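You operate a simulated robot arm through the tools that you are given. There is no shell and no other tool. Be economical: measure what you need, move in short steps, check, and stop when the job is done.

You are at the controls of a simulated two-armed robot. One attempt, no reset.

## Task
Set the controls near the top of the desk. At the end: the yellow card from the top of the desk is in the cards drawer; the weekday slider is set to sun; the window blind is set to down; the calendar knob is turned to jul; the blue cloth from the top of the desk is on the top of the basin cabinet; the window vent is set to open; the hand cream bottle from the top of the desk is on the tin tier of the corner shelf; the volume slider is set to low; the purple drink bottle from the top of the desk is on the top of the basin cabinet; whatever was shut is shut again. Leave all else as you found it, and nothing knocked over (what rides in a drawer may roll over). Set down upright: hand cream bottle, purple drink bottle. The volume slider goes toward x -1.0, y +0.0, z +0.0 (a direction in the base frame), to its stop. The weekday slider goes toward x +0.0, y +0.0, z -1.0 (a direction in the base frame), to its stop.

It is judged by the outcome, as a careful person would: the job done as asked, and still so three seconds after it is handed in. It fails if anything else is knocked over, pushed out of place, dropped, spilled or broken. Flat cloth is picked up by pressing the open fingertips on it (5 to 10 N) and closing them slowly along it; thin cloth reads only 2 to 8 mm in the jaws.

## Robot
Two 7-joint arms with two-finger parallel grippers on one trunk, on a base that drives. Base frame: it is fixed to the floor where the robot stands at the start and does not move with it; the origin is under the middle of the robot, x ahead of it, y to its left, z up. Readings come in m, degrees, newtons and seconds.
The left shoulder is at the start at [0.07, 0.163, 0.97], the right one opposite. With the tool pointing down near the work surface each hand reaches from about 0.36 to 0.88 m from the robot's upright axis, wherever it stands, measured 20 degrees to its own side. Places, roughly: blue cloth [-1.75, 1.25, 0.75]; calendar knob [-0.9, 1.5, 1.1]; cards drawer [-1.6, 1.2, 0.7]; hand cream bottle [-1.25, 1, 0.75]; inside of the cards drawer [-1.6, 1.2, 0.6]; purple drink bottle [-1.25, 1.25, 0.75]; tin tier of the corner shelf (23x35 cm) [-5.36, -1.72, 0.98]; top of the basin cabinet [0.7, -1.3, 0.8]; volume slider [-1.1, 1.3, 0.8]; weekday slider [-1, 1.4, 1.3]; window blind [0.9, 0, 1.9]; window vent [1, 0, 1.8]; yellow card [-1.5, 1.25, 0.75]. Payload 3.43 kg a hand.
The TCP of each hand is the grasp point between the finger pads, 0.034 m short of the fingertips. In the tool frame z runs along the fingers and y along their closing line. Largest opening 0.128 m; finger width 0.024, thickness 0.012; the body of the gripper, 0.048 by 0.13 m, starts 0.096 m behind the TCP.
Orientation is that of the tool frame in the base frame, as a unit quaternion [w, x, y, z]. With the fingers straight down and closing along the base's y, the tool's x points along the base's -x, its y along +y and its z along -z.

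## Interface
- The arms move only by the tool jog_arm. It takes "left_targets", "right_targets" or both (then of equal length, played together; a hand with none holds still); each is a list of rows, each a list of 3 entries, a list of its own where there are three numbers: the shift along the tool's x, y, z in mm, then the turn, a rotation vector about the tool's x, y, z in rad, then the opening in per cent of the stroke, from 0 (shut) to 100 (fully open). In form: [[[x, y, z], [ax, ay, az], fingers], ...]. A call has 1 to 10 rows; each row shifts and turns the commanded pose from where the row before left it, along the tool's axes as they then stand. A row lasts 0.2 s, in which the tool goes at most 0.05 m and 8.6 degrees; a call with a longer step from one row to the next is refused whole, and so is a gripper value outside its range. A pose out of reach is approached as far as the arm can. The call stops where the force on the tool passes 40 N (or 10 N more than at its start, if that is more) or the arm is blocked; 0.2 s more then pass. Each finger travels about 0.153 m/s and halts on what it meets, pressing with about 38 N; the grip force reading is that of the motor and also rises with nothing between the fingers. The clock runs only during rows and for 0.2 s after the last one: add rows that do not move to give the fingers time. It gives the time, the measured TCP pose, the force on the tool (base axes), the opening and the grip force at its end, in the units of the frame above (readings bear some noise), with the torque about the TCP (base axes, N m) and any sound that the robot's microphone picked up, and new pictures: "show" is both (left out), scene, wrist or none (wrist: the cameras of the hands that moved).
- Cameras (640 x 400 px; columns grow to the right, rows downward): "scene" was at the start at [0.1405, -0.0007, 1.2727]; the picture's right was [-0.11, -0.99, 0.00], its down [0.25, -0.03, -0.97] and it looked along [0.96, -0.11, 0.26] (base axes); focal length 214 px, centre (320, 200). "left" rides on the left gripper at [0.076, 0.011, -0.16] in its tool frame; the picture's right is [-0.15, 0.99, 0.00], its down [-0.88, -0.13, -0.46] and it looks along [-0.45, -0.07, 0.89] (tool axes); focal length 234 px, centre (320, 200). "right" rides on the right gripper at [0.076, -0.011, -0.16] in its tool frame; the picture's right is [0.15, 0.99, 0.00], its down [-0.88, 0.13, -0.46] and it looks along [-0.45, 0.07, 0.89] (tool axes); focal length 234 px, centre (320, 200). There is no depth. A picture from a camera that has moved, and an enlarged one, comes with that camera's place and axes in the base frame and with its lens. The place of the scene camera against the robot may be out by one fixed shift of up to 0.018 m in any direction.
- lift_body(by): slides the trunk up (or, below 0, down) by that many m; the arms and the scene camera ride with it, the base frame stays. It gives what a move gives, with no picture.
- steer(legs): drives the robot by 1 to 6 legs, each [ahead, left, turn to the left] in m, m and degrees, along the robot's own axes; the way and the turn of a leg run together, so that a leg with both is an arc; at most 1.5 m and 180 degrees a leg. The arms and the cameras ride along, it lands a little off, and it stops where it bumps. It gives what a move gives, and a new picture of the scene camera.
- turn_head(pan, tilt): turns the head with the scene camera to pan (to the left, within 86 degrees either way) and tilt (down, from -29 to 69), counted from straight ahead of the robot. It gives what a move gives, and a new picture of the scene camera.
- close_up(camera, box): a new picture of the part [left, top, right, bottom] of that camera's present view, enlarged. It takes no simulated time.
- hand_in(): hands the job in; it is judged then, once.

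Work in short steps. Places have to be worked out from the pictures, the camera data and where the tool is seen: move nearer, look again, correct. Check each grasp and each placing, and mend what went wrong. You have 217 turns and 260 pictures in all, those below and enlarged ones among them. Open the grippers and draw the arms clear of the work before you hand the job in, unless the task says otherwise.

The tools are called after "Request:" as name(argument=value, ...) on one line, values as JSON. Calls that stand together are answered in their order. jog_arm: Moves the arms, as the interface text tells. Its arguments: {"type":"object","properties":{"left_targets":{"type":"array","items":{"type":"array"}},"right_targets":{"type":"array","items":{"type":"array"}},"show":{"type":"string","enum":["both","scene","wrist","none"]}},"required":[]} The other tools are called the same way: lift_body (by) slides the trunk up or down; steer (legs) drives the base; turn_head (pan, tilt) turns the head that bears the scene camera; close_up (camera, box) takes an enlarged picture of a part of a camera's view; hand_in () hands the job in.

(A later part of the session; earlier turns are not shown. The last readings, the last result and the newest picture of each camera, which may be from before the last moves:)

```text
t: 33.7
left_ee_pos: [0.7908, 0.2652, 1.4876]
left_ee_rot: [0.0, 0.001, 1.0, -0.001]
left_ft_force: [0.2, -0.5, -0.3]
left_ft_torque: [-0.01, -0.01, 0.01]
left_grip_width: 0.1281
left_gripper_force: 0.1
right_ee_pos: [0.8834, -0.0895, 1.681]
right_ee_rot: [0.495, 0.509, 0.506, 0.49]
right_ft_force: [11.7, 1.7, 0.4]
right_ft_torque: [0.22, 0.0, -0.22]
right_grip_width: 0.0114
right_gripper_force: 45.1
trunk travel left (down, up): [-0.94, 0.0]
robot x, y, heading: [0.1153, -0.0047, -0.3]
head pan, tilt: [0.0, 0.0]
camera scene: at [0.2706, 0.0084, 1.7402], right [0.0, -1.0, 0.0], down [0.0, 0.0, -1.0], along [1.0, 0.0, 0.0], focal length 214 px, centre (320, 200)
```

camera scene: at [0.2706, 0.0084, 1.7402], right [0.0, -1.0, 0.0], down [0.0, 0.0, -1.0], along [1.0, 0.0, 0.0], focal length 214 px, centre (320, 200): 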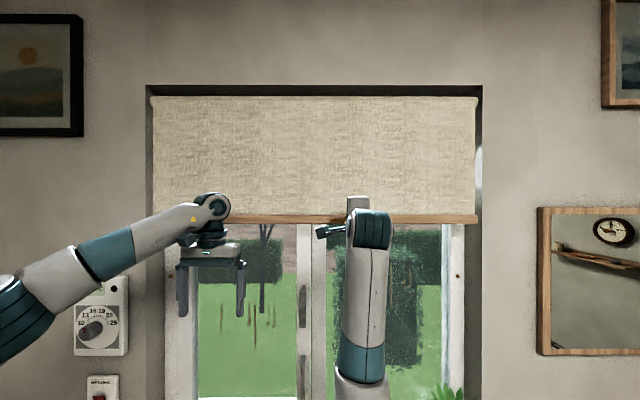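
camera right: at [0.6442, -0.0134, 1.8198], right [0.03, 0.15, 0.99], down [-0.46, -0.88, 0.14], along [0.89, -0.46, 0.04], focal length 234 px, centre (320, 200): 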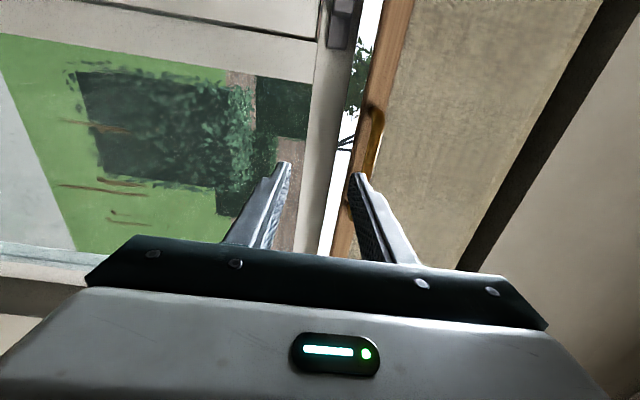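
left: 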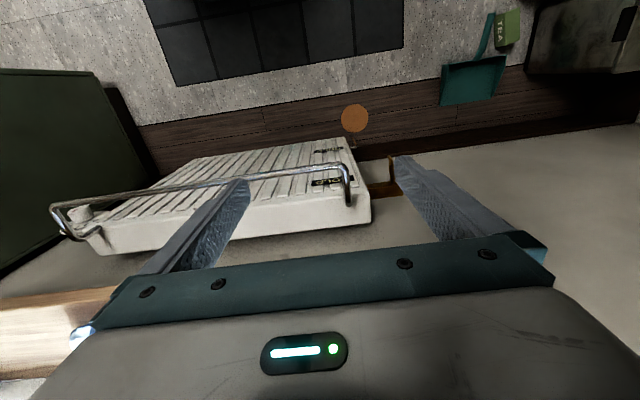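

It follows well. Continue down.

Request:
jog_arm(right_targets=[[[0, -20, 1], [0, 0, 0], 0], [[0, -20, 0], [0, 0, 0], 0], [[0, -20, 0], [0, 0, 0], 0], [[0, -20, 0], [0, 0, 0], 0], [[0, -20, 0], [0, 0, 0], 0], [[0, -20, 0], [0, 0, 0], 0], [[0, -20, 0], [0, 0, 0], 0], [[0, -20, 0], [0, 0, 0], 0], [[0, -20, 0], [0, 0, 0], 0], [[0, -20, 0], [0, 0, 0], 0]], show="scene")

```text
t: 35.9
left_ee_pos: [0.7856, 0.2738, 1.4894]
left_ee_rot: [0.001, 0.001, 1.0, -0.003]
left_ft_force: [0.4, 0.2, 0.2]
left_ft_torque: [0.0, -0.01, 0.0]
left_grip_width: 0.128
left_gripper_force: 0.1
right_ee_pos: [0.8767, -0.1162, 1.505]
right_ee_rot: [0.53, 0.498, 0.496, 0.475]
right_ft_force: [-4.4, 33.5, 2.1]
right_ft_torque: [1.11, 0.04, -0.07]
right_grip_width: 0.0125
right_gripper_force: 44.7
trunk travel left (down, up): [-0.94, 0.0]
robot x, y, heading: [0.1136, -0.001, -0.1]
head pan, tilt: [0.0, 0.0]
camera scene: at [0.2645, 0.0183, 1.7406], right [0.0, -1.0, 0.01], down [0.0, -0.01, -1.0], along [1.0, 0.0, 0.0], focal length 214 px, centre (320, 200)
```

scene: 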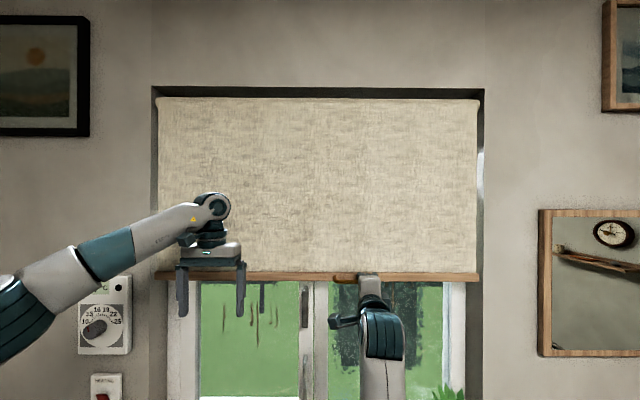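

The arm is getting folded awkwardly (side load 33 N). I back up 60 mm to relieve, then use the trunk to lower.

Request:
jog_arm(right_targets=[[[0, 20, 0], [0, 0, 0], 0], [[0, 20, 0], [0, 0, 0], 0], [[0, 20, 0], [0, 0, 0], 0], [[0, 10, 0], [0, 0, 0], 0]], show="none")

```text
t: 36.9
left_ee_pos: [0.7874, 0.2585, 1.4913]
left_ee_rot: [-0.001, 0.002, 1.0, 0.002]
left_ft_force: [0.0, 0.0, 0.1]
left_ft_torque: [0.0, -0.01, -0.03]
left_grip_width: 0.128
left_gripper_force: 0.1
right_ee_pos: [0.877, -0.1163, 1.5518]
right_ee_rot: [0.508, 0.512, 0.502, 0.478]
right_ft_force: [-4.6, -15.3, -6.7]
right_ft_torque: [1.01, 0.05, -1.36]
right_grip_width: 0.0115
right_gripper_force: 45.1
trunk travel left (down, up): [-0.94, 0.0]
robot x, y, heading: [0.1161, -0.0007, -0.4]
head pan, tilt: [0.0, 0.0]
```

Load lower. I ease the lateral offset and lower the trunk 0.2 m with the handle held.

Request:
jog_arm(right_targets=[[[-8, 0, 0], [0, 0, 0], 0], [[0, 0, 0], [0, 0, 0], 0]], show="none")

Request:
lift_body(by=-0.15)

```text
t: 37.5
left_ee_pos: [0.7865, 0.265, 1.4894]
left_ee_rot: [-0.001, 0.001, 1.0, 0.001]
left_ft_force: [0.0, 0.8, -0.2]
left_ft_torque: [0.0, -0.02, 0.01]
left_grip_width: 0.1278
left_gripper_force: 0.0
right_ee_pos: [0.8771, -0.1153, 1.5526]
right_ee_rot: [0.506, 0.51, 0.504, 0.479]
right_ft_force: [-4.4, -6.4, -5.6]
right_ft_torque: [0.98, 0.05, -0.28]
right_grip_width: 0.0115
right_gripper_force: 45.0
trunk travel left (down, up): [-0.94, 0.0]
robot x, y, heading: [0.1125, -0.0009, -0.5]
head pan, tilt: [0.0, 0.0]
```

```text
t: 39.2
left_ee_pos: [0.7865, 0.2639, 1.34]
left_ee_rot: [0.001, 0.0, 1.0, 0.0]
left_ft_force: [0.7, 0.5, 0.0]
left_ft_torque: [-0.02, 0.02, 0.02]
left_grip_width: 0.1282
left_gripper_force: 0.1
right_ee_pos: [0.8776, -0.1162, 1.4048]
right_ee_rot: [0.506, 0.51, 0.503, 0.481]
right_ft_force: [-2.6, -3.0, -4.6]
right_ft_torque: [1.05, 0.03, -0.29]
right_grip_width: 0.0121
right_gripper_force: 44.9
trunk travel left (down, up): [-0.79, 0.15]
robot x, y, heading: [0.1164, -0.002, -0.1]
head pan, tilt: [0.0, 0.0]
```

Works nicely; lower another 0.1 m and look.

Request:
lift_body(by=-0.1)

Request:
turn_head(pan=-10, tilt=15)

```text
t: 40.5
left_ee_pos: [0.7871, 0.2637, 1.2401]
left_ee_rot: [-0.001, 0.0, 1.0, 0.0]
left_ft_force: [-1.1, 0.0, -0.2]
left_ft_torque: [0.01, -0.01, -0.03]
left_grip_width: 0.1279
left_gripper_force: 0.0
right_ee_pos: [0.8771, -0.1157, 1.3036]
right_ee_rot: [0.507, 0.51, 0.502, 0.481]
right_ft_force: [-2.7, -5.0, -4.9]
right_ft_torque: [1.07, 0.05, -0.21]
right_grip_width: 0.0114
right_gripper_force: 44.6
trunk travel left (down, up): [-0.69, 0.25]
robot x, y, heading: [0.1168, -0.0, 0.1]
head pan, tilt: [0.0, 0.0]
```

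```text
t: 41.3
left_ee_pos: [0.7872, 0.2645, 1.2403]
left_ee_rot: [0.0, 0.0, 1.0, 0.0]
left_ft_force: [-0.3, -0.3, -0.3]
left_ft_torque: [0.01, -0.04, 0.01]
left_grip_width: 0.1282
left_gripper_force: 0.0
right_ee_pos: [0.8768, -0.1161, 1.3051]
right_ee_rot: [0.507, 0.51, 0.502, 0.48]
right_ft_force: [-0.2, -6.3, -4.8]
right_ft_torque: [1.06, 0.01, -0.09]
right_grip_width: 0.0116
right_gripper_force: 45.2
trunk travel left (down, up): [-0.69, 0.25]
robot x, y, heading: [0.1137, -0.0007, 0.2]
head pan, tilt: [-10.0, 15.0]
camera scene: at [0.2688, -0.0101, 1.4664], right [-0.18, -0.98, 0.0], down [-0.25, 0.05, -0.97], along [0.95, -0.17, -0.26], focal length 214 px, centre (320, 200)
```

scene: 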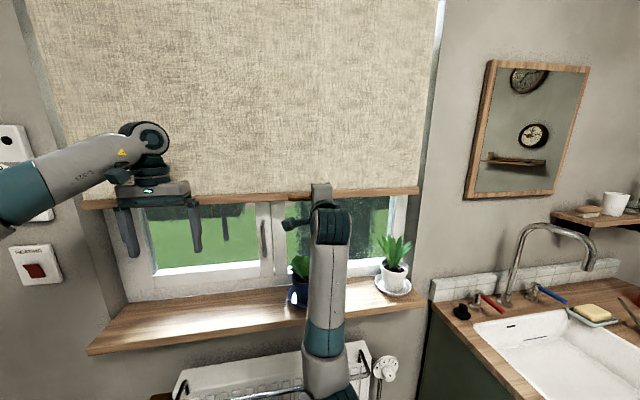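

The blind bottom is at z≈1.3; plants on the sill reach about z=1.1. Lower in small steps and watch the force for the stop.

Request:
lift_body(by=-0.05)

Request:
close_up(camera="scene", box=[80, 150, 440, 375])

```text
t: 42.2
left_ee_pos: [0.7866, 0.2648, 1.1898]
left_ee_rot: [0.0, 0.002, 1.0, 0.0]
left_ft_force: [0.0, 0.6, -0.2]
left_ft_torque: [-0.01, -0.02, 0.02]
left_grip_width: 0.1281
left_gripper_force: 0.0
right_ee_pos: [0.8775, -0.1163, 1.2541]
right_ee_rot: [0.507, 0.509, 0.502, 0.481]
right_ft_force: [-2.6, -5.2, -5.9]
right_ft_torque: [1.04, 0.01, -0.03]
right_grip_width: 0.0116
right_gripper_force: 45.6
trunk travel left (down, up): [-0.64, 0.3]
robot x, y, heading: [0.1157, -0.0017, -0.1]
head pan, tilt: [-10.0, 15.0]
```

```text
1.78 times, centred on (260, 262) of scene
camera zoom: at [0.2684, -0.01, 1.4161], right [-0.18, -0.98, 0.0], down [-0.26, 0.05, -0.97], along [0.95, -0.17, -0.26], focal length 381 px, centre (427, 89)
```

zoom: 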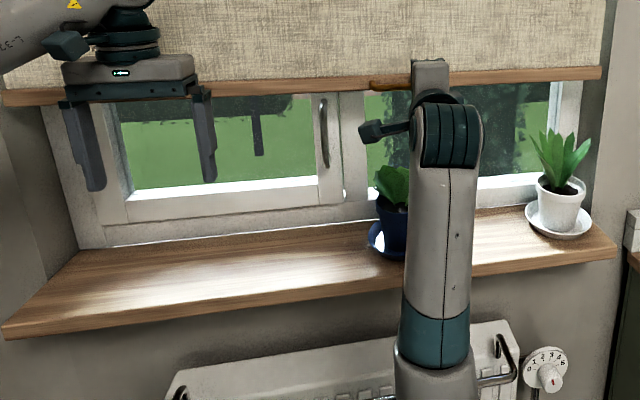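

Still free. Lower 0.04 more.

Request:
lift_body(by=-0.04)

Request:
close_up(camera="right", box=[0, 0, 640, 400])

```text
t: 43.1
left_ee_pos: [0.7862, 0.2633, 1.1505]
left_ee_rot: [0.0, 0.002, 1.0, 0.0]
left_ft_force: [-0.2, 0.2, -0.6]
left_ft_torque: [-0.02, -0.01, 0.0]
left_grip_width: 0.1283
left_gripper_force: 0.0
right_ee_pos: [0.8773, -0.1155, 1.2147]
right_ee_rot: [0.507, 0.51, 0.503, 0.48]
right_ft_force: [-1.8, -7.1, -6.4]
right_ft_torque: [1.03, 0.05, -0.03]
right_grip_width: 0.0117
right_gripper_force: 44.5
trunk travel left (down, up): [-0.6, 0.34]
robot x, y, heading: [0.114, -0.0011, 0.2]
head pan, tilt: [-10.0, 15.0]
```

```text
1.00 times, centred on (320, 200) of right (not enlarged: the box is as wide or as high as the picture)
camera zoom: at [0.7202, -0.0349, 1.206], right [0.03, 0.16, 0.99], down [-0.48, -0.86, 0.16], along [0.88, -0.48, 0.05], focal length 234 px, centre (320, 200)
```

zoom: 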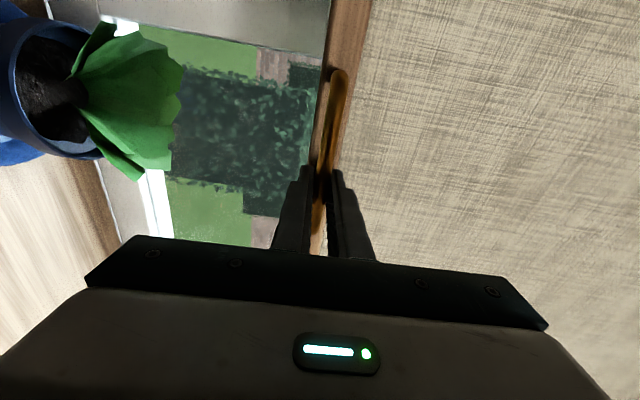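

Rail still ~0.1 m above the leaves. Lower another 0.04.

Request:
lift_body(by=-0.04)

Request:
close_up(camera="right", box=[0, 0, 480, 300])

```text
t: 43.9
left_ee_pos: [0.7868, 0.2643, 1.1098]
left_ee_rot: [-0.001, 0.001, 1.0, 0.0]
left_ft_force: [-0.2, -0.1, -0.1]
left_ft_torque: [0.01, 0.03, -0.02]
left_grip_width: 0.1281
left_gripper_force: 0.2
right_ee_pos: [0.8772, -0.115, 1.1745]
right_ee_rot: [0.507, 0.51, 0.502, 0.48]
right_ft_force: [-1.2, -6.9, -7.0]
right_ft_torque: [1.05, 0.03, -0.05]
right_grip_width: 0.0117
right_gripper_force: 44.9
trunk travel left (down, up): [-0.56, 0.38]
robot x, y, heading: [0.1161, -0.0012, -0.0]
head pan, tilt: [-10.0, 15.0]
```

```text
1.33 times, centred on (240, 150) of right
camera zoom: at [0.7202, -0.0348, 1.166], right [0.03, 0.16, 0.99], down [-0.48, -0.86, 0.16], along [0.88, -0.48, 0.05], focal length 312 px, centre (427, 267)
```

zoom: 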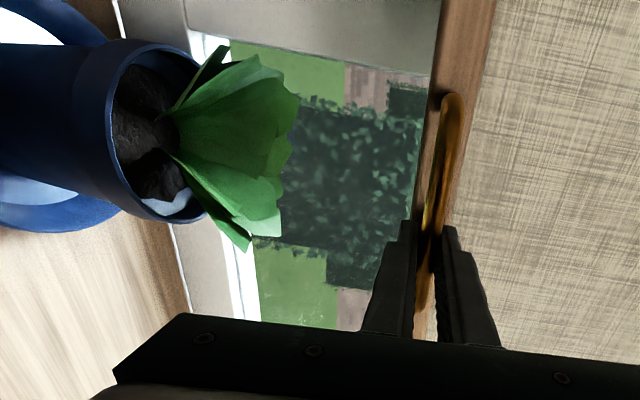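

Leaf tips at about z=1.10; rail bottom at ~1.155. I lower 0.02 with care.

Request:
lift_body(by=-0.02)

Request:
lift_body(by=-0.015)

Request:
close_up(camera="right", box=[0, 0, 480, 300])

```text
t: 44.6
left_ee_pos: [0.7874, 0.2643, 1.09]
left_ee_rot: [0.0, 0.0, 1.0, 0.0]
left_ft_force: [-0.5, 0.0, -0.8]
left_ft_torque: [-0.01, -0.01, 0.01]
left_grip_width: 0.128
left_gripper_force: 0.1
right_ee_pos: [0.8762, -0.1159, 1.1542]
right_ee_rot: [0.506, 0.51, 0.503, 0.481]
right_ft_force: [-1.5, -7.0, -4.2]
right_ft_torque: [1.08, 0.05, -0.07]
right_grip_width: 0.0115
right_gripper_force: 44.8
trunk travel left (down, up): [-0.54, 0.4]
robot x, y, heading: [0.1126, 0.0013, -0.2]
head pan, tilt: [-10.0, 15.0]
```

```text
t: 45.2
left_ee_pos: [0.7874, 0.2647, 1.075]
left_ee_rot: [0.0, 0.001, 1.0, 0.0]
left_ft_force: [0.1, -0.4, -0.2]
left_ft_torque: [0.01, 0.01, -0.03]
left_grip_width: 0.1279
left_gripper_force: 0.0
right_ee_pos: [0.8781, -0.1163, 1.1398]
right_ee_rot: [0.507, 0.51, 0.502, 0.481]
right_ft_force: [0.0, -6.2, -4.7]
right_ft_torque: [1.1, 0.01, -0.05]
right_grip_width: 0.0117
right_gripper_force: 44.8
trunk travel left (down, up): [-0.525, 0.415]
robot x, y, heading: [0.1129, -0.0008, -0.1]
head pan, tilt: [-10.0, 15.0]
```

```text
1.33 times, centred on (240, 150) of right
camera zoom: at [0.7202, -0.0348, 1.1312], right [0.03, 0.16, 0.99], down [-0.48, -0.86, 0.16], along [0.88, -0.48, 0.05], focal length 312 px, centre (427, 267)
```

zoom: 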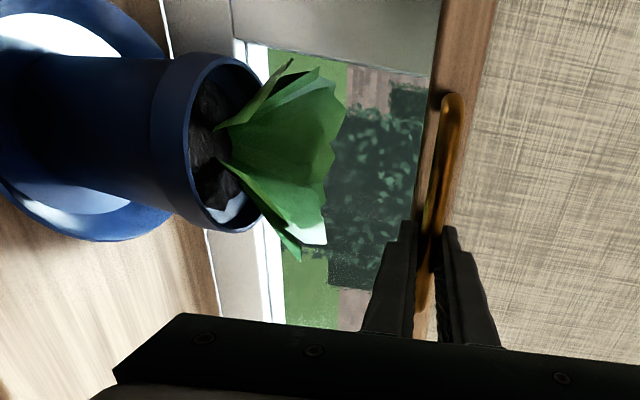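

Triangulation puts the plant at x≈0.97, behind the blind's plane, top z≈1.07. Continue lowering in small steps.

Request:
lift_body(by=-0.02)

Request:
lift_body(by=-0.02)

Request:
close_up(camera="right", box=[0, 0, 480, 300])

```text
t: 45.9
left_ee_pos: [0.7866, 0.2647, 1.0559]
left_ee_rot: [0.0, 0.001, 1.0, 0.001]
left_ft_force: [-0.8, 0.1, 0.0]
left_ft_torque: [0.03, -0.01, 0.06]
left_grip_width: 0.1277
left_gripper_force: 0.0
right_ee_pos: [0.876, -0.1156, 1.1195]
right_ee_rot: [0.507, 0.51, 0.502, 0.481]
right_ft_force: [-1.0, -7.2, -4.6]
right_ft_torque: [1.08, 0.03, -0.1]
right_grip_width: 0.0115
right_gripper_force: 44.6
trunk travel left (down, up): [-0.505, 0.435]
robot x, y, heading: [0.1163, 0.0023, -0.2]
head pan, tilt: [-10.0, 15.0]
```

```text
t: 46.5
left_ee_pos: [0.7858, 0.2645, 1.0347]
left_ee_rot: [0.0, 0.0, 1.0, 0.0]
left_ft_force: [0.4, 0.9, 0.1]
left_ft_torque: [-0.02, 0.01, 0.01]
left_grip_width: 0.128
left_gripper_force: 0.0
right_ee_pos: [0.8768, -0.1157, 1.0998]
right_ee_rot: [0.507, 0.509, 0.503, 0.48]
right_ft_force: [-1.0, -7.8, -5.0]
right_ft_torque: [1.07, 0.04, -0.05]
right_grip_width: 0.0115
right_gripper_force: 45.4
trunk travel left (down, up): [-0.485, 0.455]
robot x, y, heading: [0.1172, 0.0001, -0.1]
head pan, tilt: [-10.0, 15.0]
```

```text
1.33 times, centred on (240, 150) of right
camera zoom: at [0.7201, -0.0348, 1.0911], right [0.03, 0.16, 0.99], down [-0.48, -0.86, 0.16], along [0.88, -0.48, 0.05], focal length 312 px, centre (427, 267)
```

zoom: 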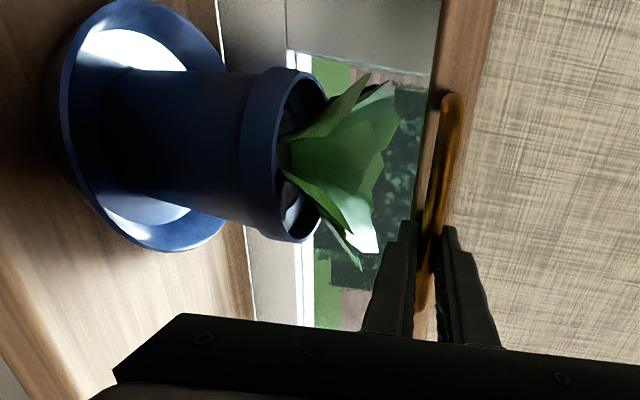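

Rail bottom now ~1.08, leaf tips ~1.065. I step 10 mm and check force.

Request:
lift_body(by=-0.01)

Request:
close_up(camera="right", box=[160, 20, 400, 170])

```text
t: 47.1
left_ee_pos: [0.7861, 0.2639, 1.0247]
left_ee_rot: [0.0, 0.001, 1.0, 0.0]
left_ft_force: [-0.2, 0.2, 0.8]
left_ft_torque: [0.02, -0.01, -0.02]
left_grip_width: 0.128
left_gripper_force: 0.0
right_ee_pos: [0.8765, -0.1164, 1.0897]
right_ee_rot: [0.507, 0.51, 0.502, 0.481]
right_ft_force: [0.7, -7.7, -2.1]
right_ft_torque: [1.1, 0.02, -0.14]
right_grip_width: 0.0114
right_gripper_force: 45.1
trunk travel left (down, up): [-0.475, 0.465]
robot x, y, heading: [0.1152, 0.002, -0.0]
head pan, tilt: [-10.0, 15.0]
```

```text
2.67 times, centred on (280, 95) of right
camera zoom: at [0.7201, -0.0347, 1.0813], right [0.03, 0.16, 0.99], down [-0.48, -0.86, 0.16], along [0.88, -0.48, 0.05], focal length 624 px, centre (427, 480)
```

zoom: 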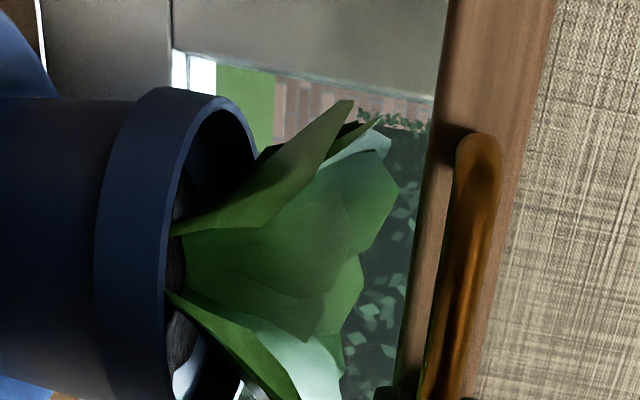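

No contact yet. Another 10 mm.

Request:
lift_body(by=-0.01)

Request:
lift_body(by=-0.008)

Request:
close_up(camera="right", box=[160, 20, 400, 170])

```text
t: 47.7
left_ee_pos: [0.7869, 0.2648, 1.0151]
left_ee_rot: [0.0, 0.002, 1.0, 0.0]
left_ft_force: [0.0, 0.0, 0.1]
left_ft_torque: [-0.01, 0.0, 0.0]
left_grip_width: 0.128
left_gripper_force: 0.0
right_ee_pos: [0.8774, -0.1165, 1.0802]
right_ee_rot: [0.508, 0.509, 0.502, 0.48]
right_ft_force: [0.3, -7.6, -2.8]
right_ft_torque: [1.1, 0.0, -0.07]
right_grip_width: 0.0116
right_gripper_force: 44.7
trunk travel left (down, up): [-0.465, 0.475]
robot x, y, heading: [0.1186, -0.0042, -0.3]
head pan, tilt: [-10.0, 15.0]
```

```text
t: 48.3
left_ee_pos: [0.7872, 0.2632, 1.0074]
left_ee_rot: [0.0, 0.001, 1.0, 0.0]
left_ft_force: [0.0, 0.2, 0.1]
left_ft_torque: [0.02, 0.04, 0.03]
left_grip_width: 0.128
left_gripper_force: 0.1
right_ee_pos: [0.8782, -0.1154, 1.075]
right_ee_rot: [0.509, 0.507, 0.501, 0.483]
right_ft_force: [22.9, -13.3, 22.6]
right_ft_torque: [1.06, -0.15, -0.43]
right_grip_width: 0.0116
right_gripper_force: 44.8
trunk travel left (down, up): [-0.457, 0.483]
robot x, y, heading: [0.1104, -0.0012, -0.1]
head pan, tilt: [-10.0, 15.0]
```

```text
2.67 times, centred on (280, 95) of right
camera zoom: at [0.7201, -0.0347, 1.065], right [0.02, 0.17, 0.99], down [-0.48, -0.86, 0.16], along [0.88, -0.48, 0.06], focal length 624 px, centre (427, 480)
```

zoom: 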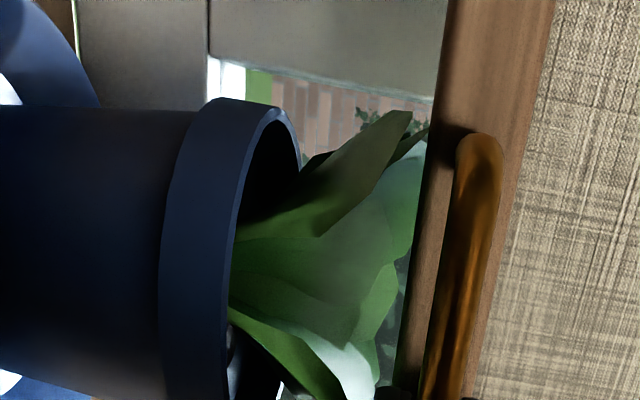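

Resistance at 0.80 m of travel: the stop. I ease 4 mm, open and withdraw.

Request:
lift_body(by=0.004)

Request:
jog_arm(right_targets=[[[0, 0, 0], [0, 0, 0], 10], [[0, 0, 0], [0, 0, 0], 25], [[0, 0, -20], [0, 0, 0], 25], [[0, 0, -40], [0, 0, 0], 25], [[0, 0, -40], [0, 0, 0], 25], [[0, 0, -40], [0, 0, 0], 25]], show="scene")

```text
t: 48.8
left_ee_pos: [0.7868, 0.2632, 1.0099]
left_ee_rot: [0.001, 0.001, 1.0, 0.001]
left_ft_force: [0.1, -0.7, -1.0]
left_ft_torque: [0.01, 0.0, 0.04]
left_grip_width: 0.1282
left_gripper_force: 0.1
right_ee_pos: [0.8768, -0.1159, 1.0744]
right_ee_rot: [0.506, 0.51, 0.503, 0.481]
right_ft_force: [0.6, -6.4, -3.6]
right_ft_torque: [1.11, 0.01, -0.09]
right_grip_width: 0.0115
right_gripper_force: 44.8
trunk travel left (down, up): [-0.461, 0.479]
robot x, y, heading: [0.115, -0.0013, 0.0]
head pan, tilt: [-10.0, 15.0]
```

```text
t: 50.2
left_ee_pos: [0.7864, 0.2656, 1.0123]
left_ee_rot: [0.001, 0.001, 1.0, 0.0]
left_ft_force: [-0.2, -0.4, 0.5]
left_ft_torque: [0.03, 0.0, -0.04]
left_grip_width: 0.1278
left_gripper_force: 0.0
right_ee_pos: [0.7339, -0.1155, 1.0919]
right_ee_rot: [0.516, 0.507, 0.493, 0.484]
right_ft_force: [-0.9, -1.1, -0.6]
right_ft_torque: [0.01, -0.03, 0.02]
right_grip_width: 0.032
right_gripper_force: 0.0
trunk travel left (down, up): [-0.461, 0.479]
robot x, y, heading: [0.1139, 0.002, -0.1]
head pan, tilt: [-10.0, 15.0]
camera scene: at [0.2673, -0.0084, 1.2375], right [-0.18, -0.98, 0.0], down [-0.25, 0.05, -0.97], along [0.95, -0.17, -0.26], focal length 214 px, centre (320, 200)
```

scene: 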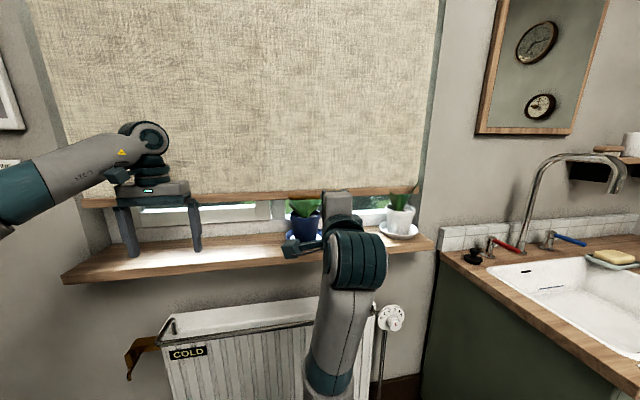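

Blind is down. I back away, meanwhile nothing is touched; then restore the right hand's posture.

Request:
steer(legs=[[-0.4, 0, 0]])

Request:
jog_arm(right_targets=[[[-20, 10, 0], [0, 0, -0.15], 50], [[0, 0, 0], [0, 0, -0.15], 50], [[0, 0, 0], [0, 0, -0.15], 50], [[0, 0, 0], [0, 0, -0.15], 50], [[0, 0, 0], [0, 0, -0.15], 50], [[0, 0, 0], [0, 0, -0.15], 50], [[0, 0, 0], [0, 0, -0.15], 50], [[0, 0, 0], [0, 0, -0.15], 50], [[0, 0, 0], [0, 0, -0.15], 50], [[0, 0, 0], [0, 0, -0.15], 50]], show="none")

Request:
jog_arm(right_targets=[[[0, -30, -20], [0, 0.15, -0.07], 50], [[0, -30, 0], [0, 0.15, 0], 50], [[0, -30, 0], [0, 0.15, 0], 50], [[0, -30, 0], [0, 0.15, 0], 50], [[0, 0, 0], [0, 0.15, 0], 50], [[0, 0, 0], [0, 0.15, 0], 50], [[0, 0, 0], [0, 0.15, 0], 50], [[0, 0, 0], [0, 0.15, 0], 50], [[0, 0, 0], [0, 0.15, 0], 50], [[0, 0, 0], [0, 0.15, 0], 50]], show="none")

```text
t: 52.7
left_ee_pos: [0.3799, 0.2692, 1.0126]
left_ee_rot: [0.001, -0.002, 1.0, -0.001]
left_ft_force: [0.1, 0.5, 0.0]
left_ft_torque: [0.0, -0.05, -0.03]
left_grip_width: 0.128
left_gripper_force: 0.1
right_ee_pos: [0.3332, -0.1108, 1.0846]
right_ee_rot: [0.514, 0.504, 0.5, 0.481]
right_ft_force: [0.0, 0.7, -0.4]
right_ft_torque: [-0.01, 0.0, -0.01]
right_grip_width: 0.032
right_gripper_force: 0.1
trunk travel left (down, up): [-0.461, 0.479]
robot x, y, heading: [-0.2817, -0.0005, 0.3]
head pan, tilt: [-10.0, 15.0]
camera scene: at [-0.1358, -0.0081, 1.2375], right [-0.17, -0.99, 0.0], down [-0.25, 0.04, -0.97], along [0.95, -0.16, -0.26], focal length 214 px, centre (320, 200)
```

scene: 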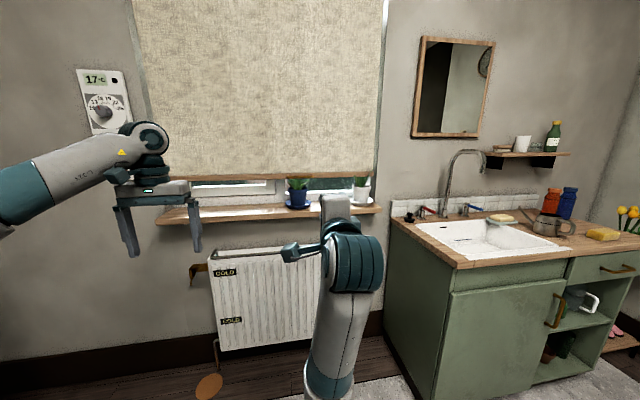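

```text
t: 54.9
left_ee_pos: [0.3812, 0.2695, 1.0107]
left_ee_rot: [0.0, -0.002, 1.0, -0.001]
left_ft_force: [0.4, -1.2, 0.3]
left_ft_torque: [0.0, -0.03, -0.02]
left_grip_width: 0.1281
left_gripper_force: 0.0
right_ee_pos: [0.3326, -0.1303, 1.0949]
right_ee_rot: [0.704, 0.027, 0.71, 0.002]
right_ft_force: [0.1, 0.6, 0.9]
right_ft_torque: [-0.01, -0.01, 0.0]
right_grip_width: 0.064
right_gripper_force: 0.2
trunk travel left (down, up): [-0.461, 0.479]
robot x, y, heading: [-0.2885, -0.0011, 0.3]
head pan, tilt: [-10.0, 15.0]
```

```text
refused: row 1 steps farther than a row can; nothing moved
```

The basin cabinet is also in view. I finish turning the right hand to point down.

Request:
jog_arm(right_targets=[[[0, -30, 0], [0, 0.15, 0], 100], [[0, -30, 0], [0, 0.15, 0], 100], [[0, -30, 0], [0, 0.15, 0], 100], [[0, -30, 0], [0, 0.15, 0], 100], [[0, 0, 0], [0, 0.15, 0], 100], [[0, 0, 0], [0, 0.15, 0], 100], [[0, 0, 0], [0, 0.15, 0], 100], [[0, 0, 0], [0, 0.15, 0], 100], [[0, 0, 0], [0, 0.15, 0], 100], [[0, 0, 0], [0, 0.15, 0], 100]], show="none")

Request:
turn_head(pan=86, tilt=15)

```text
t: 57.1
left_ee_pos: [0.3816, 0.2685, 1.0121]
left_ee_rot: [0.0, -0.003, 1.0, 0.0]
left_ft_force: [0.7, 0.2, -0.1]
left_ft_torque: [0.01, 0.0, 0.04]
left_grip_width: 0.1281
left_gripper_force: 0.1
right_ee_pos: [0.4572, -0.2794, 1.0302]
right_ee_rot: [0.03, 0.019, 0.999, 0.02]
right_ft_force: [0.4, -0.4, -0.8]
right_ft_torque: [0.04, 0.04, -0.02]
right_grip_width: 0.1276
right_gripper_force: 0.0
right hand out of reach, approached as far as the arm can: row 2, 3, 4, 5, 6, 7
trunk travel left (down, up): [-0.461, 0.479]
robot x, y, heading: [-0.2898, 0.0017, 0.3]
head pan, tilt: [-10.0, 15.0]
```

```text
t: 58.8
left_ee_pos: [0.3819, 0.269, 1.0109]
left_ee_rot: [0.001, -0.003, 1.0, 0.0]
left_ft_force: [-0.7, 0.5, -0.1]
left_ft_torque: [-0.01, -0.01, -0.03]
left_grip_width: 0.128
left_gripper_force: 0.0
right_ee_pos: [0.457, -0.2792, 1.0315]
right_ee_rot: [0.032, 0.019, 0.999, 0.021]
right_ft_force: [0.2, -0.8, -0.4]
right_ft_torque: [0.0, -0.01, -0.01]
right_grip_width: 0.1277
right_gripper_force: 0.1
trunk travel left (down, up): [-0.461, 0.479]
robot x, y, heading: [-0.286, -0.0017, 0.3]
head pan, tilt: [85.9, 15.0]
camera scene: at [-0.2209, 0.1008, 1.2374], right [1.0, -0.07, 0.0], down [-0.02, -0.26, -0.97], along [0.06, 0.96, -0.26], focal length 214 px, centre (320, 200)
```

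scene: 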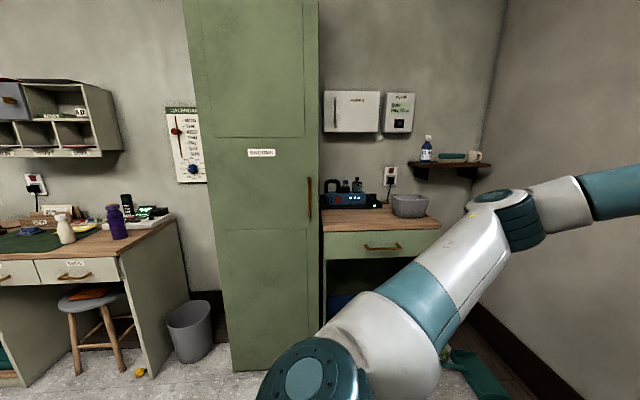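

Desk is to the left along the +y wall, the tall cabinet ahead. I drive back 0.5 m, then turn left 90°.

Request:
steer(legs=[[-0.6, 0, 0], [0, 0, 90]])

Request:
turn_head(pan=25, tilt=15)

```text
t: 66.0
left_ee_pos: [-1.1367, 0.6737, 1.0109]
left_ee_rot: [0.001, -0.696, 0.718, 0.0]
left_ft_force: [0.8, -0.2, -1.2]
left_ft_torque: [-0.02, -0.02, 0.01]
left_grip_width: 0.128
left_gripper_force: 0.1
right_ee_pos: [-0.5854, 0.7288, 1.0304]
right_ee_rot: [0.009, -0.68, 0.733, 0.036]
right_ft_force: [-1.2, 0.0, -0.7]
right_ft_torque: [0.03, -0.03, -0.02]
right_grip_width: 0.128
right_gripper_force: 0.1
trunk travel left (down, up): [-0.461, 0.479]
robot x, y, heading: [-0.8886, -0.0045, 88.3]
head pan, tilt: [85.9, 15.0]
camera scene: at [-0.9718, 0.064, 1.2374], right [0.1, 0.99, 0.0], down [0.26, -0.03, -0.97], along [-0.96, 0.1, -0.26], focal length 214 px, centre (320, 200)
```

scene: 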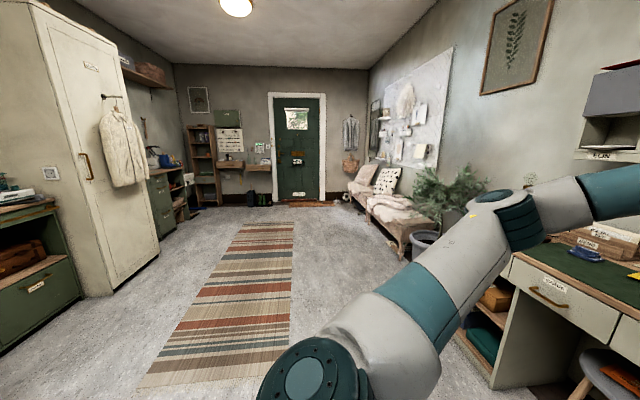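

```text
t: 67.3
left_ee_pos: [-1.1367, 0.6753, 1.0114]
left_ee_rot: [0.001, -0.696, 0.718, 0.0]
left_ft_force: [0.7, 0.5, 0.1]
left_ft_torque: [0.02, -0.02, 0.01]
left_grip_width: 0.1281
left_gripper_force: 0.0
right_ee_pos: [-0.5865, 0.7293, 1.0303]
right_ee_rot: [0.008, -0.68, 0.733, 0.037]
right_ft_force: [-1.5, -0.2, -0.3]
right_ft_torque: [0.03, -0.03, -0.04]
right_grip_width: 0.1281
right_gripper_force: 0.0
trunk travel left (down, up): [-0.461, 0.479]
robot x, y, heading: [-0.8901, -0.0043, 88.4]
head pan, tilt: [25.0, 15.0]
camera scene: at [-0.9155, 0.1404, 1.2374], right [0.92, 0.4, 0.0], down [0.1, -0.24, -0.97], along [-0.38, 0.89, -0.26], focal length 214 px, centre (320, 200)
```

scene: 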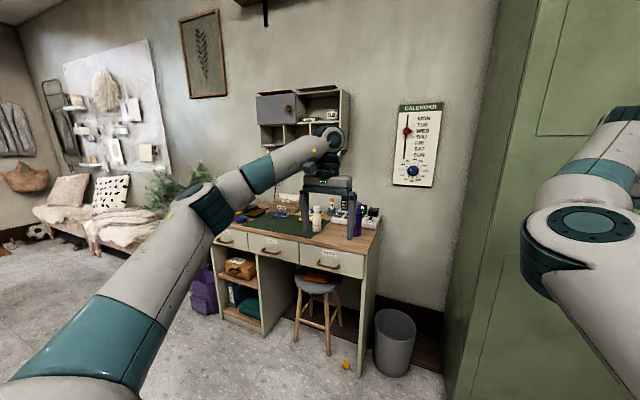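

I shift left 0.4 m to stand before the desk, and raise the view down.

Request:
steer(legs=[[0, 0.4, 1.5]])

Request:
turn_head(pan=0, tilt=20)

Request:
close_up(camera="left", box=[0, 0, 640, 400])

```text
t: 69.8
left_ee_pos: [-1.5534, 0.6751, 1.0118]
left_ee_rot: [0.001, -0.704, 0.71, -0.001]
left_ft_force: [-0.6, -0.5, -0.4]
left_ft_torque: [0.02, -0.01, -0.02]
left_grip_width: 0.1281
left_gripper_force: 0.1
right_ee_pos: [-1.0042, 0.7444, 1.0308]
right_ee_rot: [0.01, -0.688, 0.724, 0.037]
right_ft_force: [-1.4, 0.2, 1.0]
right_ft_torque: [-0.02, -0.04, 0.02]
right_grip_width: 0.1281
right_gripper_force: 0.0
trunk travel left (down, up): [-0.461, 0.479]
robot x, y, heading: [-1.2899, 0.0036, 89.5]
head pan, tilt: [25.0, 15.0]
camera scene: at [-1.3191, 0.1471, 1.2374], right [0.91, 0.42, 0.0], down [0.11, -0.24, -0.97], along [-0.4, 0.88, -0.26], focal length 214 px, centre (320, 200)
```

scene: 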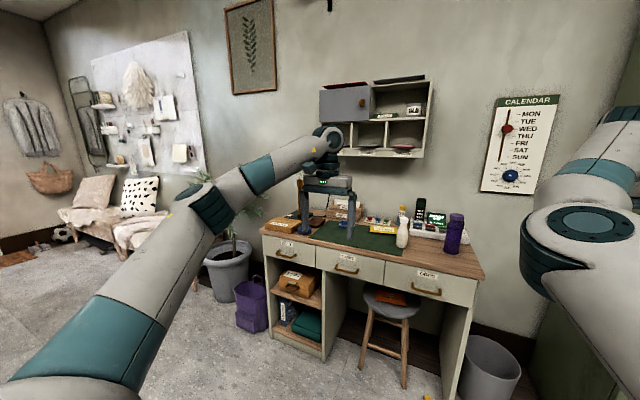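

```text
t: 70.7
left_ee_pos: [-1.5522, 0.6762, 1.0104]
left_ee_rot: [0.0, -0.703, 0.711, 0.001]
left_ft_force: [-0.1, 0.3, -0.3]
left_ft_torque: [-0.03, -0.02, 0.02]
left_grip_width: 0.1281
left_gripper_force: 0.0
right_ee_pos: [-1.0045, 0.7445, 1.0309]
right_ee_rot: [0.008, -0.688, 0.724, 0.037]
right_ft_force: [0.0, -0.4, -0.4]
right_ft_torque: [-0.01, 0.03, -0.01]
right_grip_width: 0.128
right_gripper_force: 0.1
trunk travel left (down, up): [-0.461, 0.479]
robot x, y, heading: [-1.2879, 0.0007, 89.4]
head pan, tilt: [0.0, 20.0]
camera scene: at [-1.2791, 0.1553, 1.2292], right [1.0, -0.01, 0.0], down [0.0, -0.34, -0.94], along [0.01, 0.94, -0.34], focal length 214 px, centre (320, 200)
```

scene: 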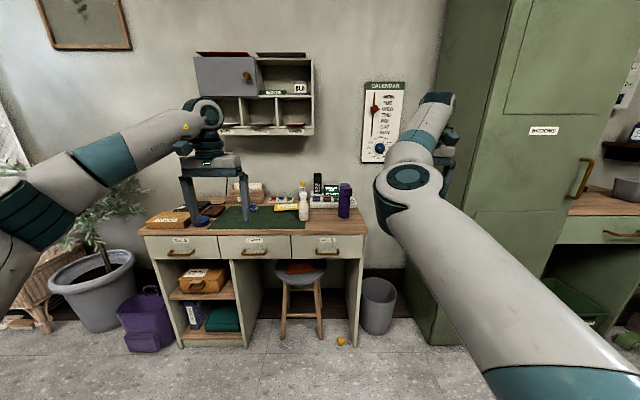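

```text
1.00 times, centred on (320, 200) of left (not enlarged: the box is as wide or as high as the picture)
camera zoom: at [-1.5644, 0.5999, 1.1715], right [-0.99, 0.15, 0.0], down [0.14, 0.88, 0.46], along [0.07, 0.45, -0.89], focal length 234 px, centre (320, 200)
```

zoom: 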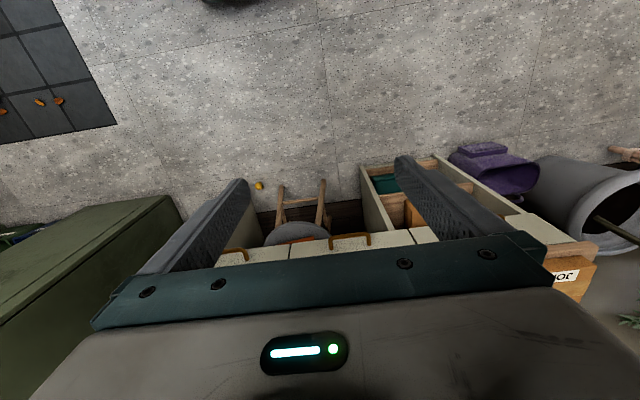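

I zoom on the desk top and the drawers' labels, and the calendar.

Request:
close_up(camera="scene", box=[130, 165, 380, 321])

Request:
close_up(camera="scene", box=[340, 75, 430, 165])

```text
2.56 times, centred on (255, 243) of scene
camera zoom: at [-1.2791, 0.1553, 1.2292], right [1.0, -0.01, 0.0], down [0.0, -0.34, -0.94], along [0.01, 0.94, -0.34], focal length 549 px, centre (486, 90)
```

zoom: 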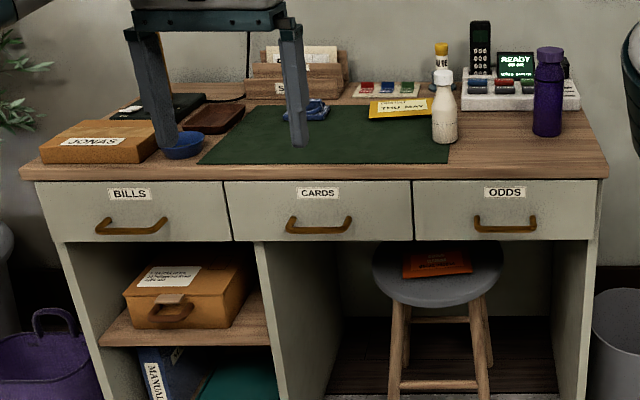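

```text
4.44 times, centred on (385, 120) of scene
camera zoom: at [-1.2791, 0.1553, 1.2292], right [1.0, -0.01, 0.0], down [0.0, -0.34, -0.94], along [0.01, 0.94, -0.34], focal length 953 px, centre (31, 556)
```

zoom: 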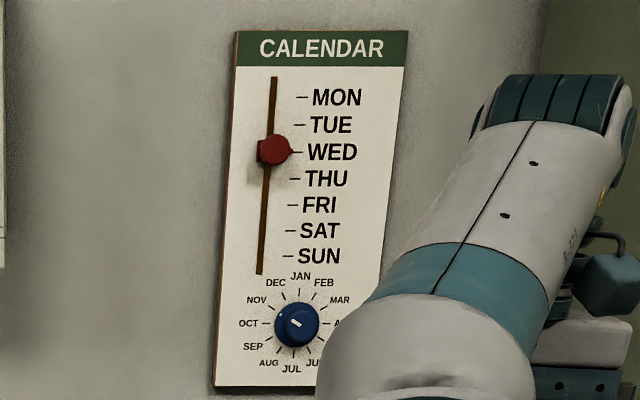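

Calendar first. I raise the trunk and turn the right hand to point ahead.

Request:
lift_body(by=0.2)

Request:
jog_arm(right_targets=[[[0, 0, 0], [0.04, -0.1, -0.038], 60], [[0, 0, -20], [0, -0.15, 0], 60], [[0, 0, -20], [0, -0.15, 0], 60], [[0, 0, 0], [0, -0.15, 0], 60], [[0, 0, 0], [0, -0.15, 0], 60], [[0, 0, 0], [0, -0.15, 0], 60], [[0, 0, 0], [0, -0.15, 0], 60], [[0, 0, 0], [0, -0.15, 0], 60], [[0, 0, 0], [0, -0.15, 0], 60], [[0, 0, 0], [0, -0.15, 0], 60]], show="none")

Request:
steer(legs=[[0.25, -0.2, 0.5]])

```text
t: 72.8
left_ee_pos: [-1.5524, 0.6762, 1.2109]
left_ee_rot: [0.0, -0.704, 0.71, 0.001]
left_ft_force: [-0.3, -0.4, 0.4]
left_ft_torque: [0.0, -0.04, 0.0]
left_grip_width: 0.1279
left_gripper_force: 0.0
right_ee_pos: [-1.0041, 0.7439, 1.2306]
right_ee_rot: [0.009, -0.688, 0.725, 0.036]
right_ft_force: [0.4, 0.8, 0.2]
right_ft_torque: [0.02, -0.03, 0.01]
right_grip_width: 0.1282
right_gripper_force: 0.1
trunk travel left (down, up): [-0.661, 0.279]
robot x, y, heading: [-1.2898, 0.0045, 89.6]
head pan, tilt: [0.0, 20.0]
```

```text
t: 75.0
left_ee_pos: [-1.5529, 0.677, 1.2116]
left_ee_rot: [0.0, -0.704, 0.71, -0.001]
left_ft_force: [-0.3, 0.2, 0.6]
left_ft_torque: [-0.01, 0.0, 0.0]
left_grip_width: 0.128
left_gripper_force: 0.0
right_ee_pos: [-1.003, 0.7351, 1.2701]
right_ee_rot: [0.49, -0.51, 0.517, 0.481]
right_ft_force: [0.9, -0.6, -0.3]
right_ft_torque: [-0.01, -0.01, -0.01]
right_grip_width: 0.0768
right_gripper_force: 0.1
trunk travel left (down, up): [-0.661, 0.279]
robot x, y, heading: [-1.2907, 0.0038, 89.7]
head pan, tilt: [0.0, 20.0]
```

```text
t: 77.2
left_ee_pos: [-1.3522, 0.9222, 1.211]
left_ee_rot: [0.0, -0.705, 0.709, -0.001]
left_ft_force: [-0.7, -0.1, 0.5]
left_ft_torque: [0.0, -0.01, 0.02]
left_grip_width: 0.128
left_gripper_force: 0.1
right_ee_pos: [-0.8024, 0.9846, 1.2694]
right_ee_rot: [0.489, -0.511, 0.517, 0.482]
right_ft_force: [-0.1, -0.7, -0.2]
right_ft_torque: [0.02, 0.02, -0.01]
right_grip_width: 0.0767
right_gripper_force: 0.0
trunk travel left (down, up): [-0.661, 0.279]
robot x, y, heading: [-1.084, 0.2498, 89.7]
head pan, tilt: [0.0, 20.0]
camera scene: at [-1.0757, 0.4032, 1.4293], right [1.0, 0.0, 0.0], down [0.0, -0.34, -0.94], along [0.0, 0.94, -0.34], focal length 214 px, centre (320, 200)
```

scene: 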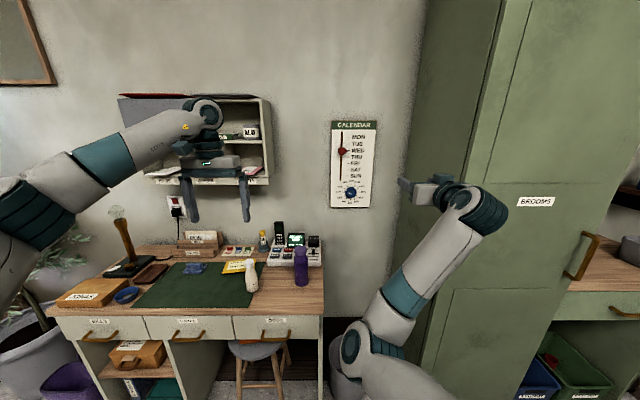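

Before closing in I draw the left hand back 0.2 m (clear of the cubby shelf), and look closer at the calendar.

Request:
jog_arm(left_targets=[[[45, 0, 0], [0, 0, 0], 60], [[45, 0, 0], [0, 0, 0], 60], [[45, 0, 0], [0, 0, 0], 60], [[45, 0, 0], [0, 0, 0], 60], [[30, 0, 0], [0, 0, 0], 60]], show="none")

Request:
close_up(camera="scene", box=[300, 110, 420, 215])

```text
t: 78.4
left_ee_pos: [-1.3516, 0.7125, 1.2114]
left_ee_rot: [-0.001, -0.706, 0.708, 0.0]
left_ft_force: [0.2, 0.5, 0.3]
left_ft_torque: [0.03, 0.02, -0.01]
left_grip_width: 0.0766
left_gripper_force: 0.0
right_ee_pos: [-0.8031, 0.9841, 1.2693]
right_ee_rot: [0.49, -0.511, 0.517, 0.481]
right_ft_force: [0.7, -0.4, -0.6]
right_ft_torque: [-0.03, -0.01, -0.01]
right_grip_width: 0.0766
right_gripper_force: 0.1
trunk travel left (down, up): [-0.661, 0.279]
robot x, y, heading: [-1.0846, 0.2528, 89.5]
head pan, tilt: [0.0, 20.0]
```

```text
3.81 times, centred on (360, 162) of scene
camera zoom: at [-1.0759, 0.4029, 1.4293], right [1.0, 0.0, 0.0], down [0.0, -0.34, -0.94], along [0.0, 0.94, -0.34], focal length 817 px, centre (168, 343)
```

zoom: 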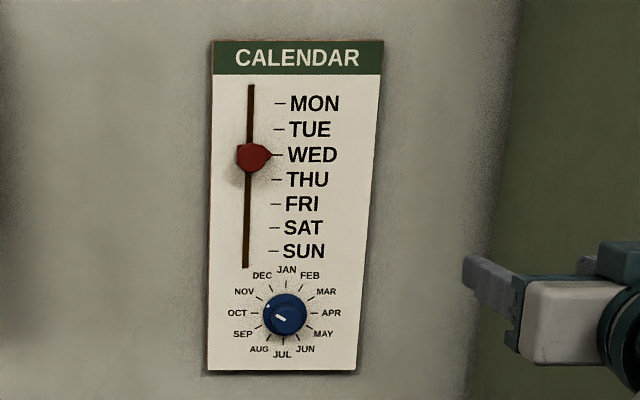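

Slider estimated at (-0.97, 1.44, 1.30), knob at (-0.918, 1.45, 1.09). I drive ahead 0.28 m.

Request:
steer(legs=[[0.28, 0, 0.4]])

Request:
close_up(camera="right", box=[0, 0, 640, 400])

```text
t: 80.3
left_ee_pos: [-1.3536, 0.9921, 1.2116]
left_ee_rot: [-0.002, 0.708, -0.706, 0.0]
left_ft_force: [0.0, 0.0, -1.8]
left_ft_torque: [0.02, -0.02, -0.02]
left_grip_width: 0.0768
left_gripper_force: 0.0
right_ee_pos: [-0.8062, 1.2687, 1.2701]
right_ee_rot: [0.488, -0.513, 0.515, 0.483]
right_ft_force: [0.0, -0.2, -0.8]
right_ft_torque: [-0.03, 0.0, -0.02]
right_grip_width: 0.077
right_gripper_force: 0.2
trunk travel left (down, up): [-0.661, 0.279]
robot x, y, heading: [-1.0852, 0.5335, 90.5]
head pan, tilt: [0.0, 20.0]
camera scene: at [-1.0765, 0.685, 1.4293], right [1.0, 0.0, 0.0], down [0.0, -0.34, -0.94], along [0.0, 0.94, -0.34], focal length 214 px, centre (320, 200)
```

scene: 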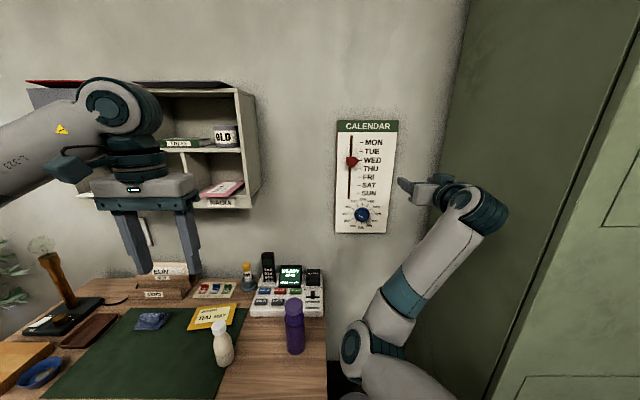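

```text
1.00 times, centred on (320, 200) of right (not enlarged: the box is as wide or as high as the picture)
camera zoom: at [-0.7967, 1.1045, 1.2037], right [-0.99, 0.0, -0.15], down [-0.14, -0.4, 0.91], along [-0.06, 0.92, 0.4], focal length 234 px, centre (320, 200)
```

zoom: 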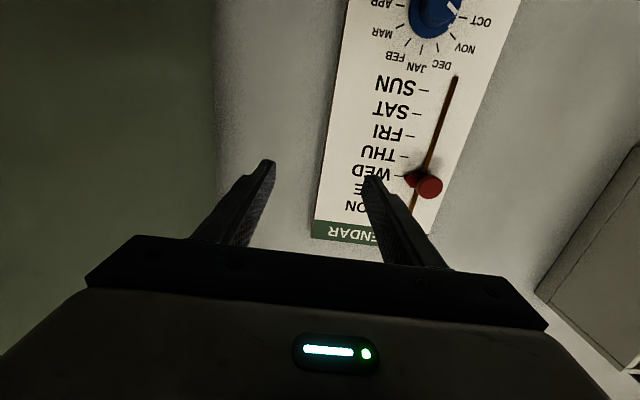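

Red slider knob confirmed at about (-0.973, 1.43, 1.30). I move to just before it at y=1.36, leveling the hand.

Request:
jog_arm(right_targets=[[[-7, 34, 18], [0, -0.057, 0], 50], [[-6, 34, 18], [0, 0, 0], 50], [[-6, 33, 18], [0, 0, 0], 50], [[-6, 33, 18], [0, 0, 0], 50], [[-6, 33, 18], [0, 0, 0], 50]], show="wrist")

```text
t: 81.5
left_ee_pos: [-1.3546, 0.9949, 1.2099]
left_ee_rot: [-0.001, 0.708, -0.706, 0.0]
left_ft_force: [0.1, -0.5, -0.5]
left_ft_torque: [0.03, -0.02, -0.02]
left_grip_width: 0.0769
left_gripper_force: 0.1
right_ee_pos: [-0.9744, 1.3622, 1.2984]
right_ee_rot: [0.502, -0.499, 0.501, 0.498]
right_ft_force: [-0.5, 0.5, -0.4]
right_ft_torque: [0.0, -0.01, -0.05]
right_grip_width: 0.0641
right_gripper_force: 0.1
trunk travel left (down, up): [-0.661, 0.279]
robot x, y, heading: [-1.0835, 0.5331, 90.4]
head pan, tilt: [0.0, 20.0]
camera right: at [-0.9626, 1.2014, 1.2221], right [-0.99, 0.01, -0.15], down [-0.14, -0.45, 0.88], along [-0.06, 0.89, 0.45], focal length 234 px, centre (320, 200)
```

right: 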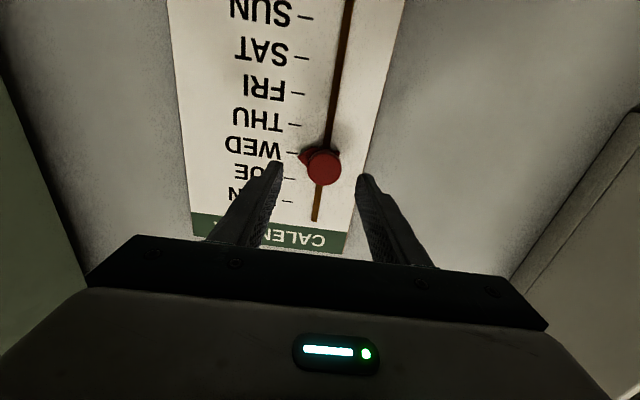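

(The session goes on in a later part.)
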